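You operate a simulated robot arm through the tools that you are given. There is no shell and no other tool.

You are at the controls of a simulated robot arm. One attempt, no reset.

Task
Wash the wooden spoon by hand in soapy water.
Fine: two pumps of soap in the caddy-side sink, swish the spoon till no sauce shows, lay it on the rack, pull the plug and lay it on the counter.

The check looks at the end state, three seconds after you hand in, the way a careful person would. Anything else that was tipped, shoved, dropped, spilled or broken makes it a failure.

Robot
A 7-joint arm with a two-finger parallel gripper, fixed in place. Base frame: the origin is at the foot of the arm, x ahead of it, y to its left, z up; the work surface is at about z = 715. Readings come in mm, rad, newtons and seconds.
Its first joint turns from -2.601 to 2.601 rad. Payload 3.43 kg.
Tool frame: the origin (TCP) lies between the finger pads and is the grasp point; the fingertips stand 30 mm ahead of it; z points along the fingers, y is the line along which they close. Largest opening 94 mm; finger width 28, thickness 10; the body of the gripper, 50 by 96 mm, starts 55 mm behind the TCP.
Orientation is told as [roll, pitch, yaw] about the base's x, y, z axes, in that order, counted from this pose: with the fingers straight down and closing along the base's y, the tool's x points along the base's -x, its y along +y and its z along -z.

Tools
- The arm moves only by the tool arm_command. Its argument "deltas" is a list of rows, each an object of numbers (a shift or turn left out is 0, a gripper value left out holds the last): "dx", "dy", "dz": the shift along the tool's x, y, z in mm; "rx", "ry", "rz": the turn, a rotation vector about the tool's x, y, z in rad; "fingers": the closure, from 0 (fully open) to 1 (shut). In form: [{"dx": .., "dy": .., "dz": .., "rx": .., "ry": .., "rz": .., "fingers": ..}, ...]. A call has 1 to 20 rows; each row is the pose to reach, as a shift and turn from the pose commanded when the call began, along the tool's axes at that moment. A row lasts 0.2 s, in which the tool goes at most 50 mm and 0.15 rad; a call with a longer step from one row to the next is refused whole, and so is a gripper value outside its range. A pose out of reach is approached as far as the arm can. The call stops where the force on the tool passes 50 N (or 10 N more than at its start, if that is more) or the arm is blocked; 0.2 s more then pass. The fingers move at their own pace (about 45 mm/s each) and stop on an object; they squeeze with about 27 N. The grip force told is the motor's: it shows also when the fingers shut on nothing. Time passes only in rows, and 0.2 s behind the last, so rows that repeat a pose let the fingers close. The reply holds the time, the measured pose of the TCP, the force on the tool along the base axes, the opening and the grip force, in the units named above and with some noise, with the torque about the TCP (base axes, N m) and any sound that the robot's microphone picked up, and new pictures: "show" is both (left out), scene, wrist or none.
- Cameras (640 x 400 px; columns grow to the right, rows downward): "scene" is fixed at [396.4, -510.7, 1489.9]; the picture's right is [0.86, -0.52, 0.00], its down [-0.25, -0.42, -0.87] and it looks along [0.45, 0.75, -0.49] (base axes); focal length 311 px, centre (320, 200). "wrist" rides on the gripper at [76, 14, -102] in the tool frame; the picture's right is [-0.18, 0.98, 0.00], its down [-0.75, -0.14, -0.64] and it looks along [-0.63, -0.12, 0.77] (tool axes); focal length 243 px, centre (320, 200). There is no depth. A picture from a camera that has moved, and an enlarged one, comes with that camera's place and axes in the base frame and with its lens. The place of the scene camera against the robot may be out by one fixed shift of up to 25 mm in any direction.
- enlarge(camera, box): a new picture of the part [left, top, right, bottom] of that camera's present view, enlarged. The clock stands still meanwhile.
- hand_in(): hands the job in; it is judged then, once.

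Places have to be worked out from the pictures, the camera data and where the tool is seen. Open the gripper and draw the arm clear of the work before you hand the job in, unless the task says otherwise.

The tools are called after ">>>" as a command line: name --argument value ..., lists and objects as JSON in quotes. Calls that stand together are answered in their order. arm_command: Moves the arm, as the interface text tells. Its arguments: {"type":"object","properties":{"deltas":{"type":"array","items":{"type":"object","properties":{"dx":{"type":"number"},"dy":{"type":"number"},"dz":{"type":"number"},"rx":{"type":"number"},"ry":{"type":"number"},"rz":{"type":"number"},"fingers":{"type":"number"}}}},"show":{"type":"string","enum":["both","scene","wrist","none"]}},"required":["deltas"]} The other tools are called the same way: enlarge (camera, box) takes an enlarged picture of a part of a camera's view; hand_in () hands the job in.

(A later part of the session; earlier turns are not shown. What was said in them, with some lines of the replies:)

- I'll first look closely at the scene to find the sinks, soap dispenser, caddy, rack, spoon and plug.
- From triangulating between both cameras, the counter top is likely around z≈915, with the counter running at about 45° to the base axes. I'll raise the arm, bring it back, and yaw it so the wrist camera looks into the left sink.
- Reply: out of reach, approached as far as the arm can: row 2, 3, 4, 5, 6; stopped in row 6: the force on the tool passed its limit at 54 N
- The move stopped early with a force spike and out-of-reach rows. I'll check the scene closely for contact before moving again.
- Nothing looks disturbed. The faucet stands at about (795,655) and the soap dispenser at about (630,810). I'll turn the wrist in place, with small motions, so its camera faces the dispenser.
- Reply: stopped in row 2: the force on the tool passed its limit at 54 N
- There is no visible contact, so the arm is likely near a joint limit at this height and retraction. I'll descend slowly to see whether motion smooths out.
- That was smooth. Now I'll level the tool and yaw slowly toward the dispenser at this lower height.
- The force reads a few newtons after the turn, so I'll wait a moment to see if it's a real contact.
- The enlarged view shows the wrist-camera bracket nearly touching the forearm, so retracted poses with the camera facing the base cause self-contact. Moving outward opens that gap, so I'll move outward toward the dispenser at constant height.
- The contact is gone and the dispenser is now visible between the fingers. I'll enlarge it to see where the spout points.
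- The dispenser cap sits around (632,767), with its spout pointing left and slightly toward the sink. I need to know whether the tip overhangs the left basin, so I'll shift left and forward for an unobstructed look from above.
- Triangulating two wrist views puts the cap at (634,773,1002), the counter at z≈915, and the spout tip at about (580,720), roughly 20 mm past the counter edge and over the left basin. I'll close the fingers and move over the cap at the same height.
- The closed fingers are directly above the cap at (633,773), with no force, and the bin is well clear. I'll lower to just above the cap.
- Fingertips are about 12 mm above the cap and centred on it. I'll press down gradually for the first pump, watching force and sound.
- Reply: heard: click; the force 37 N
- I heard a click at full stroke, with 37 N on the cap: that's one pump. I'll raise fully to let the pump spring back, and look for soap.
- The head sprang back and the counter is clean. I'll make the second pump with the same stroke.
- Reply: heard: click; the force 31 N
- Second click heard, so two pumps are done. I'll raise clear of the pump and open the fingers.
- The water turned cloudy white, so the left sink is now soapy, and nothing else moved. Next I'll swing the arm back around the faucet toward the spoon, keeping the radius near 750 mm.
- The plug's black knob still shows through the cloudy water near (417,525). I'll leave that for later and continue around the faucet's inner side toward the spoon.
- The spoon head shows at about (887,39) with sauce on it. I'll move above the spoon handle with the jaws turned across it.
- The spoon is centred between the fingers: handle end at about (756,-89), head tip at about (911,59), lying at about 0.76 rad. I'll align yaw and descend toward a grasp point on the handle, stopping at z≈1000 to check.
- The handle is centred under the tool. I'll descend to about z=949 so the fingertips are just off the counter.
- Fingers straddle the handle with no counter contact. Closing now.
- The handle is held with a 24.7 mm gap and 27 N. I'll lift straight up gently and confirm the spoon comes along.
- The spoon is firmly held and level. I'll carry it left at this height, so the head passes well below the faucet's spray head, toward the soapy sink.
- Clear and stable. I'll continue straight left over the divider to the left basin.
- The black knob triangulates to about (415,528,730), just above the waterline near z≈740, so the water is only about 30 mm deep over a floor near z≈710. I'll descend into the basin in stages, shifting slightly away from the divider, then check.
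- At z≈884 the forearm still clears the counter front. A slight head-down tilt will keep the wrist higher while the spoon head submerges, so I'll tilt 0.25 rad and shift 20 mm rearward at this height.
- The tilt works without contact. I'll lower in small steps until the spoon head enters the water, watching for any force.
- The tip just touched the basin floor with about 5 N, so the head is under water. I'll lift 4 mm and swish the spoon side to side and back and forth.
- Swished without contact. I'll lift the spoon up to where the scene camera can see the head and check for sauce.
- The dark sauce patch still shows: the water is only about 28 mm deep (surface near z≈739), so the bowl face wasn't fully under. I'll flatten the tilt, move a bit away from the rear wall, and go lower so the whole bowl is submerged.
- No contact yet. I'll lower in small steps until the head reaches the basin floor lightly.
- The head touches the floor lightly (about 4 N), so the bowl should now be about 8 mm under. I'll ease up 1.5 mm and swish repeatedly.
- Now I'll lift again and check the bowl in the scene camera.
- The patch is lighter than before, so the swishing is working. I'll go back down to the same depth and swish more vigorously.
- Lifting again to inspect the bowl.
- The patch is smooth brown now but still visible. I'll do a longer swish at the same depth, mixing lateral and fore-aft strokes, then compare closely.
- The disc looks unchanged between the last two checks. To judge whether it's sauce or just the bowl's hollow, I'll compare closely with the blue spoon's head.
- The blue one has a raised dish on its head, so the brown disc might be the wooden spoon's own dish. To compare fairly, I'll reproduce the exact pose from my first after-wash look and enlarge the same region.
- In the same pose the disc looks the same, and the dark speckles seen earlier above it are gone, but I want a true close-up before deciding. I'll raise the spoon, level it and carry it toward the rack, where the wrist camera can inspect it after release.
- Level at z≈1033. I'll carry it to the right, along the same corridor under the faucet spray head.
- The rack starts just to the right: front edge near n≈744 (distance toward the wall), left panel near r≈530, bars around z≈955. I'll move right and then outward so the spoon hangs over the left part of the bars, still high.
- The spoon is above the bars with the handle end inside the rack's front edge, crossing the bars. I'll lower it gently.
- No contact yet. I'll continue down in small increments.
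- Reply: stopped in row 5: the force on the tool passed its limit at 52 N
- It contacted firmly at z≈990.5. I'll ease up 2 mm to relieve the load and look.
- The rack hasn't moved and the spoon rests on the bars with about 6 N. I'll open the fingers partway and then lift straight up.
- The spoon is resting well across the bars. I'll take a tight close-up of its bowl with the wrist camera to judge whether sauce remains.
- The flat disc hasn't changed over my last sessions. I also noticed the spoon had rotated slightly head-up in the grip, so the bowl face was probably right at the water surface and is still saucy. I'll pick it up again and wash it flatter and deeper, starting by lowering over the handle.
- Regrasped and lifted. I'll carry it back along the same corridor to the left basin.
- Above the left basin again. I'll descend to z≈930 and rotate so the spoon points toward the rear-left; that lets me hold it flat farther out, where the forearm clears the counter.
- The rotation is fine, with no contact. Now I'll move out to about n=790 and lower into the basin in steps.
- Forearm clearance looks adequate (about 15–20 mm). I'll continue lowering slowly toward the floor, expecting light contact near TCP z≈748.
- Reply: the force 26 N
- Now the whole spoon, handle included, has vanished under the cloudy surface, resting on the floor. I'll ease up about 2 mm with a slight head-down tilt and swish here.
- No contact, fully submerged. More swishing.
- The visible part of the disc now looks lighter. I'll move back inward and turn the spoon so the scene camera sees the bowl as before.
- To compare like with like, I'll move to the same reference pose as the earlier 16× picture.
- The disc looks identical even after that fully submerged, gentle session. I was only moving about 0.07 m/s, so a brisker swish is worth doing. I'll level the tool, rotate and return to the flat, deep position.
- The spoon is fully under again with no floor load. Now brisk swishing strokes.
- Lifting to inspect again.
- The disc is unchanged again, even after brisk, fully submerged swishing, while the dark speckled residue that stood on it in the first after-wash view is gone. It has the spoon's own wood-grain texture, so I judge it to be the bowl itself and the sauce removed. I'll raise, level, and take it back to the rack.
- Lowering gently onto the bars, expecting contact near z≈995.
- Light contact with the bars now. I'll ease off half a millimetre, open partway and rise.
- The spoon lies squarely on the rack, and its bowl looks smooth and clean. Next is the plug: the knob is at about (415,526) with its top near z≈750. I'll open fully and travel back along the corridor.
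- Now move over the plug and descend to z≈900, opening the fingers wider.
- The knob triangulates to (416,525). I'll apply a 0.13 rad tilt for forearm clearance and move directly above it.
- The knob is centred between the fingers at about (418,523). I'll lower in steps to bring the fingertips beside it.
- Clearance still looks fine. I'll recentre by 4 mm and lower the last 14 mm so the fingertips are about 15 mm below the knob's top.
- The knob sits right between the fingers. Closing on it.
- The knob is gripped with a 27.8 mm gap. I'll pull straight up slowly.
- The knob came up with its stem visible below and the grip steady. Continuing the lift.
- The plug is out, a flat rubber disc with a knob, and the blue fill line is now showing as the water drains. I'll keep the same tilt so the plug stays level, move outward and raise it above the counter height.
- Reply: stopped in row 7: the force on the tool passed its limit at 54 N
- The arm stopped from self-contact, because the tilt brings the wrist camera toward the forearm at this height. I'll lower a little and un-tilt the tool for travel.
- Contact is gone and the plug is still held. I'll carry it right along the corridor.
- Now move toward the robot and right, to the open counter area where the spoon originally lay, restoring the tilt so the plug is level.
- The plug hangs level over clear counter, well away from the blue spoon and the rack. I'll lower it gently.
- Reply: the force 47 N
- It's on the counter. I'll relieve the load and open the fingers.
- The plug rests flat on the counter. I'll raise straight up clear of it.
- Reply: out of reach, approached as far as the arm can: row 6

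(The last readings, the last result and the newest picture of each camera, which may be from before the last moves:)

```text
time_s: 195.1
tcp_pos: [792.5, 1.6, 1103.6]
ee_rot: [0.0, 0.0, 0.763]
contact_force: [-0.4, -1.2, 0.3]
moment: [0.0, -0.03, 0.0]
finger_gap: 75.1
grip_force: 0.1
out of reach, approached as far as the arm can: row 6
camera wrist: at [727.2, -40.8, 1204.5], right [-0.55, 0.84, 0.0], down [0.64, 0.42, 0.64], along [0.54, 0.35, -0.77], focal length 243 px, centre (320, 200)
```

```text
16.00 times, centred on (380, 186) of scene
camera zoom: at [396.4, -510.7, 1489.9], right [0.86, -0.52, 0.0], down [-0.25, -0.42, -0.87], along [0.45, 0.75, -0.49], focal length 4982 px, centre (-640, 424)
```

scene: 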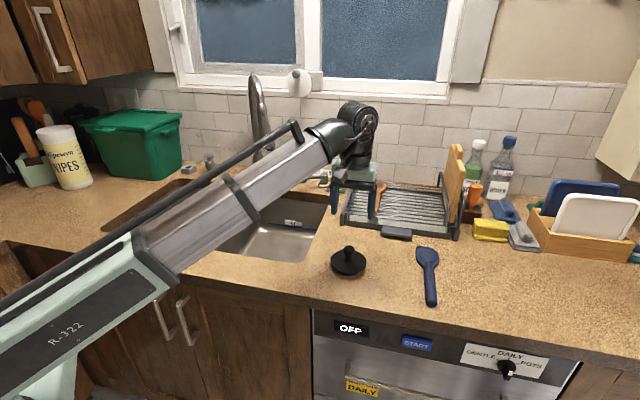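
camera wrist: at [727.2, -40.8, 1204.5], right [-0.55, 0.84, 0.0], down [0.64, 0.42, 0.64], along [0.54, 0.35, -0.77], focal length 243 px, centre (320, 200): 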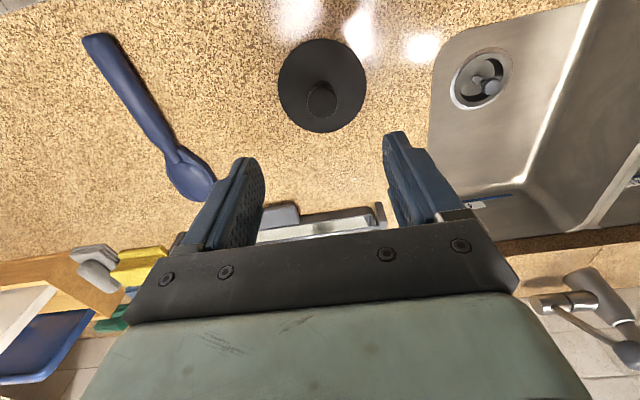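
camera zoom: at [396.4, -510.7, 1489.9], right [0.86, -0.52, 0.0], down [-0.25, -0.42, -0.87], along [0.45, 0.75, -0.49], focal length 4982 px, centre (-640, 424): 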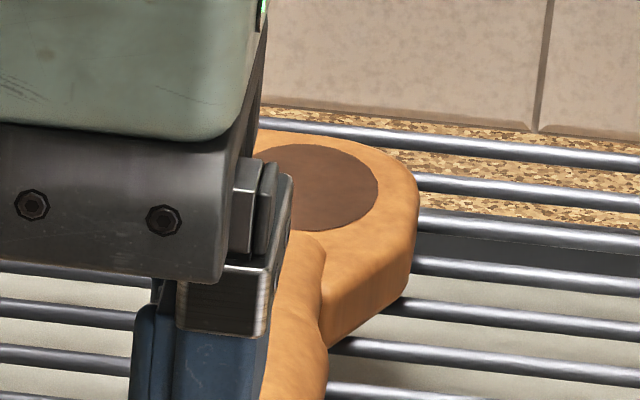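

The plug sits cleanly on the counter. I'll withdraw the arm to the left so I can see everything, including the drained sink.

>>> arm_command --deltas '[{"dx": -16, "dy": 33, "dz": 10}, {"dx": -32, "dy": 67, "dz": 20}, {"dx": -48, "dy": 100, "dz": 30}, {"dx": -64, "dy": 134, "dz": 40}, {"dx": -81, "dy": 168, "dz": 50}, {"dx": -97, "dy": 201, "dz": 60}, {"dx": -113, "dy": 235, "dz": 65}, {"dx": -129, "dy": 269, "dz": 65}, {"dx": -133, "dy": 306, "dz": 65}, {"dx": -137, "dy": 343, "dz": 65}, {"dx": -141, "dy": 380, "dz": 65}, {"dx": -145, "dy": 417, "dz": 65}, {"dx": -149, "dy": 454, "dz": 65}, {"dx": -153, "dy": 491, "dz": 65}, {"dx": -157, "dy": 527, "dz": 65}, {"dx": -161, "dy": 563, "dz": 65}, {"dx": -161, "dy": 563, "dz": 65}]'

>>> enlarge --camera "scene" --box '[320, 160, 480, 290]'

>>> enlarge --camera "wrist" --box '[200, 0, 540, 200]'

```text
time_s: 198.7
tcp_pos: [519.2, 519.9, 1037.4]
ee_rot: [-0.001, 0.001, 0.762]
contact_force: [0.7, 0.3, 0.3]
moment: [0.02, 0.0, 0.02]
finger_gap: 75.2
grip_force: 0.1
camera wrist: at [454.4, 476.8, 1138.7], right [-0.55, 0.84, 0.0], down [0.64, 0.42, 0.64], along [0.54, 0.35, -0.77], focal length 243 px, centre (320, 200)
```

scene: 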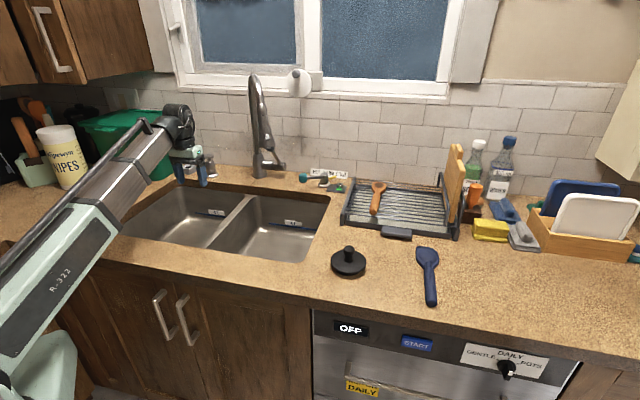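
wrist: 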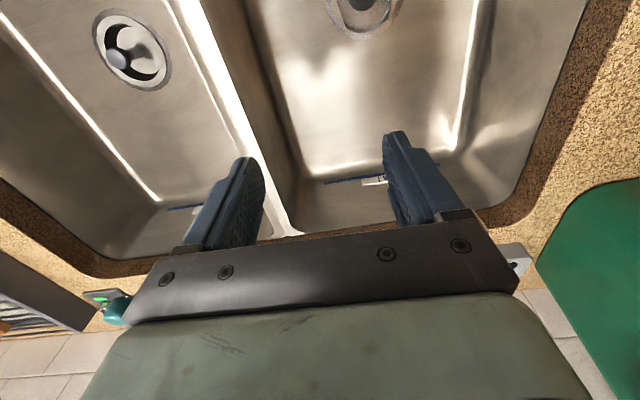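

```text
3.08 times, centred on (400, 225) of scene
camera zoom: at [396.4, -510.7, 1489.9], right [0.86, -0.52, 0.0], down [-0.25, -0.42, -0.87], along [0.45, 0.75, -0.49], focal length 958 px, centre (74, 123)
```

zoom: 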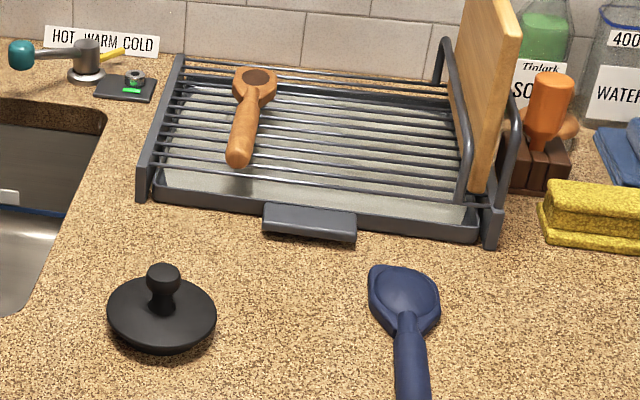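

```text
1.88 times, centred on (370, 100) of wrist
camera zoom: at [454.4, 476.8, 1138.7], right [-0.55, 0.84, 0.0], down [0.64, 0.42, 0.64], along [0.54, 0.35, -0.77], focal length 457 px, centre (226, 388)
```

zoom: 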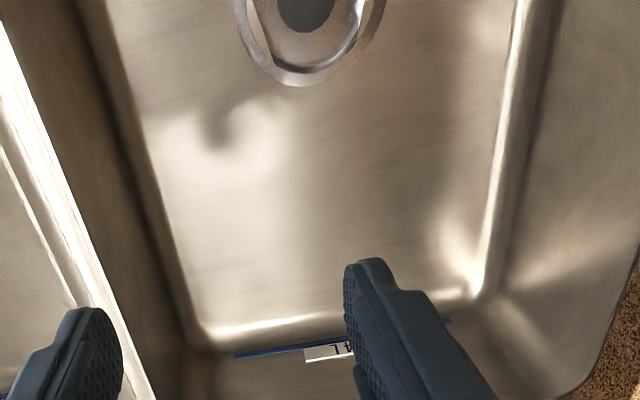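

The left sink has drained fully. I'll take the same overview enlargement as at the start to compare the spoon's bowl and confirm nothing else moved.

>>> enlarge --camera "scene" --box '[330, 130, 570, 320]'

>>> enlarge --camera "scene" --box '[120, 150, 360, 300]'

```text
2.11 times, centred on (450, 225) of scene
camera zoom: at [396.4, -510.7, 1489.9], right [0.86, -0.52, 0.0], down [-0.25, -0.42, -0.87], along [0.45, 0.75, -0.49], focal length 656 px, centre (46, 147)
```

zoom: 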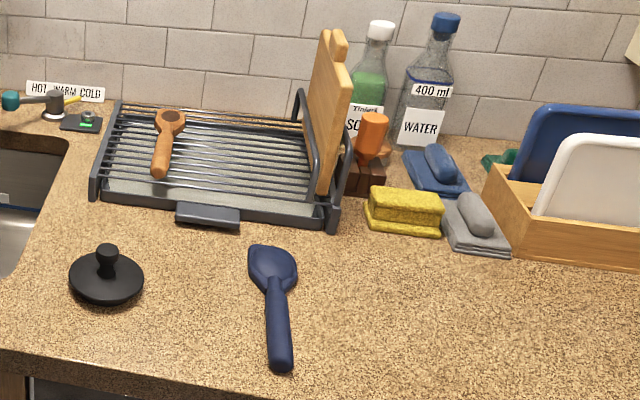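

```text
2.67 times, centred on (240, 225) of scene
camera zoom: at [396.4, -510.7, 1489.9], right [0.86, -0.52, 0.0], down [-0.25, -0.42, -0.87], along [0.45, 0.75, -0.49], focal length 830 px, centre (533, 133)
```

zoom: 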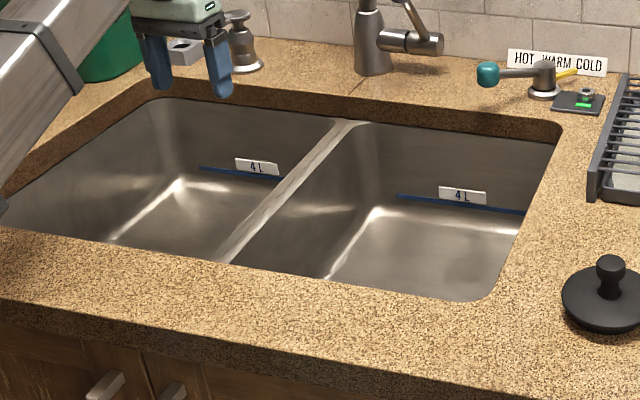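

The plug is on the counter, the sink is empty, the rack, blue spoon, dispenser and other items are where they were, and the bowl now shows plain wood rather than the dark sauce spot at the start. I'll open the gripper fully and raise the arm clear.

>>> arm_command --deltas '[{"dz": -10, "fingers": 0}, {"dz": -20, "dx": -8, "fingers": 0}, {"dz": -32, "dx": -16, "fingers": 0}, {"dz": -44, "dx": -24, "fingers": 0}, {"dz": -55, "dx": -30, "fingers": 0}, {"dz": -55, "dx": -30, "fingers": 0}, {"dz": -55, "dx": -30, "fingers": 0}]'

```text
time_s: 200.2
tcp_pos: [540.0, 539.1, 1092.3]
ee_rot: [-0.002, -0.001, 0.764]
contact_force: [0.2, 0.5, 0.6]
moment: [-0.01, 0.01, 0.03]
finger_gap: 94.4
grip_force: 0.2
camera wrist: at [476.0, 497.7, 1193.7], right [-0.55, 0.84, 0.0], down [0.64, 0.42, 0.64], along [0.54, 0.35, -0.77], focal length 243 px, centre (320, 200)
```

scene: 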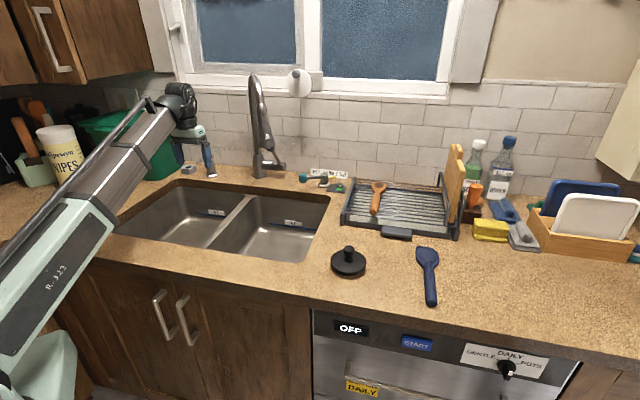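
wrist: 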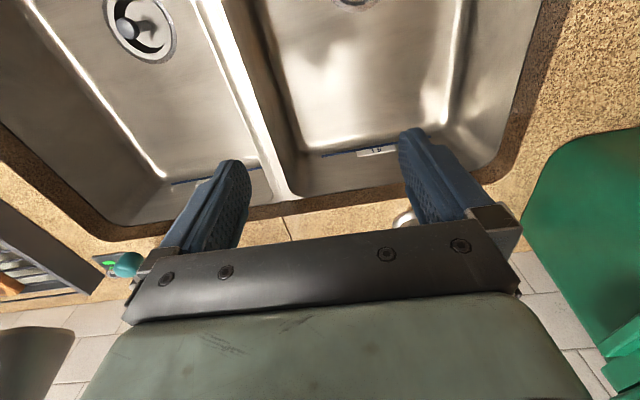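

The arm is clear, the gripper is open, and no forces are acting. The spoon is on the rack, the plug on the counter and the sink drained, so I'm handing in.

>>> hand_in

```text
The job is handed in.
```

I've handed the job in, but I'm not fully certain that all the sauce is off the spoon.

- **Soap:** I gave two pumps into the left sink, the one on the caddy's side. I heard a click on each pump, and the water turned cloudy white after the second.
- **Washing:** I swished the spoon in several sessions. In the early ones the bowl was probably at or just above the water surface, because the water is only about 28 mm deep. The last sessions were flat and fully submerged, including a brisk one.
- **Sauce:** A flat brown disc still shows in the bowl. It looked the same through every later check, and it has the spoon's wood-grain texture. I took it to be the bowl itself, because the dark speckles I saw above it after the first swish were gone. I had no close-up from before washing to compare with, so this is my judgement, and the disc could still be sauce.
- **Rack:** The spoon is lying across the bars. I set it down once, picked it up to wash it again, then put it back. The first time it touched the bars hard enough to trip the 50 N limit, but the rack did not visibly move.
- **Plug:** It is lying flat on the counter where the spoon was, and the sink has drained completely.

The rest of the counter looks as it did at the start. The arm is clear of the work with the gripper open.
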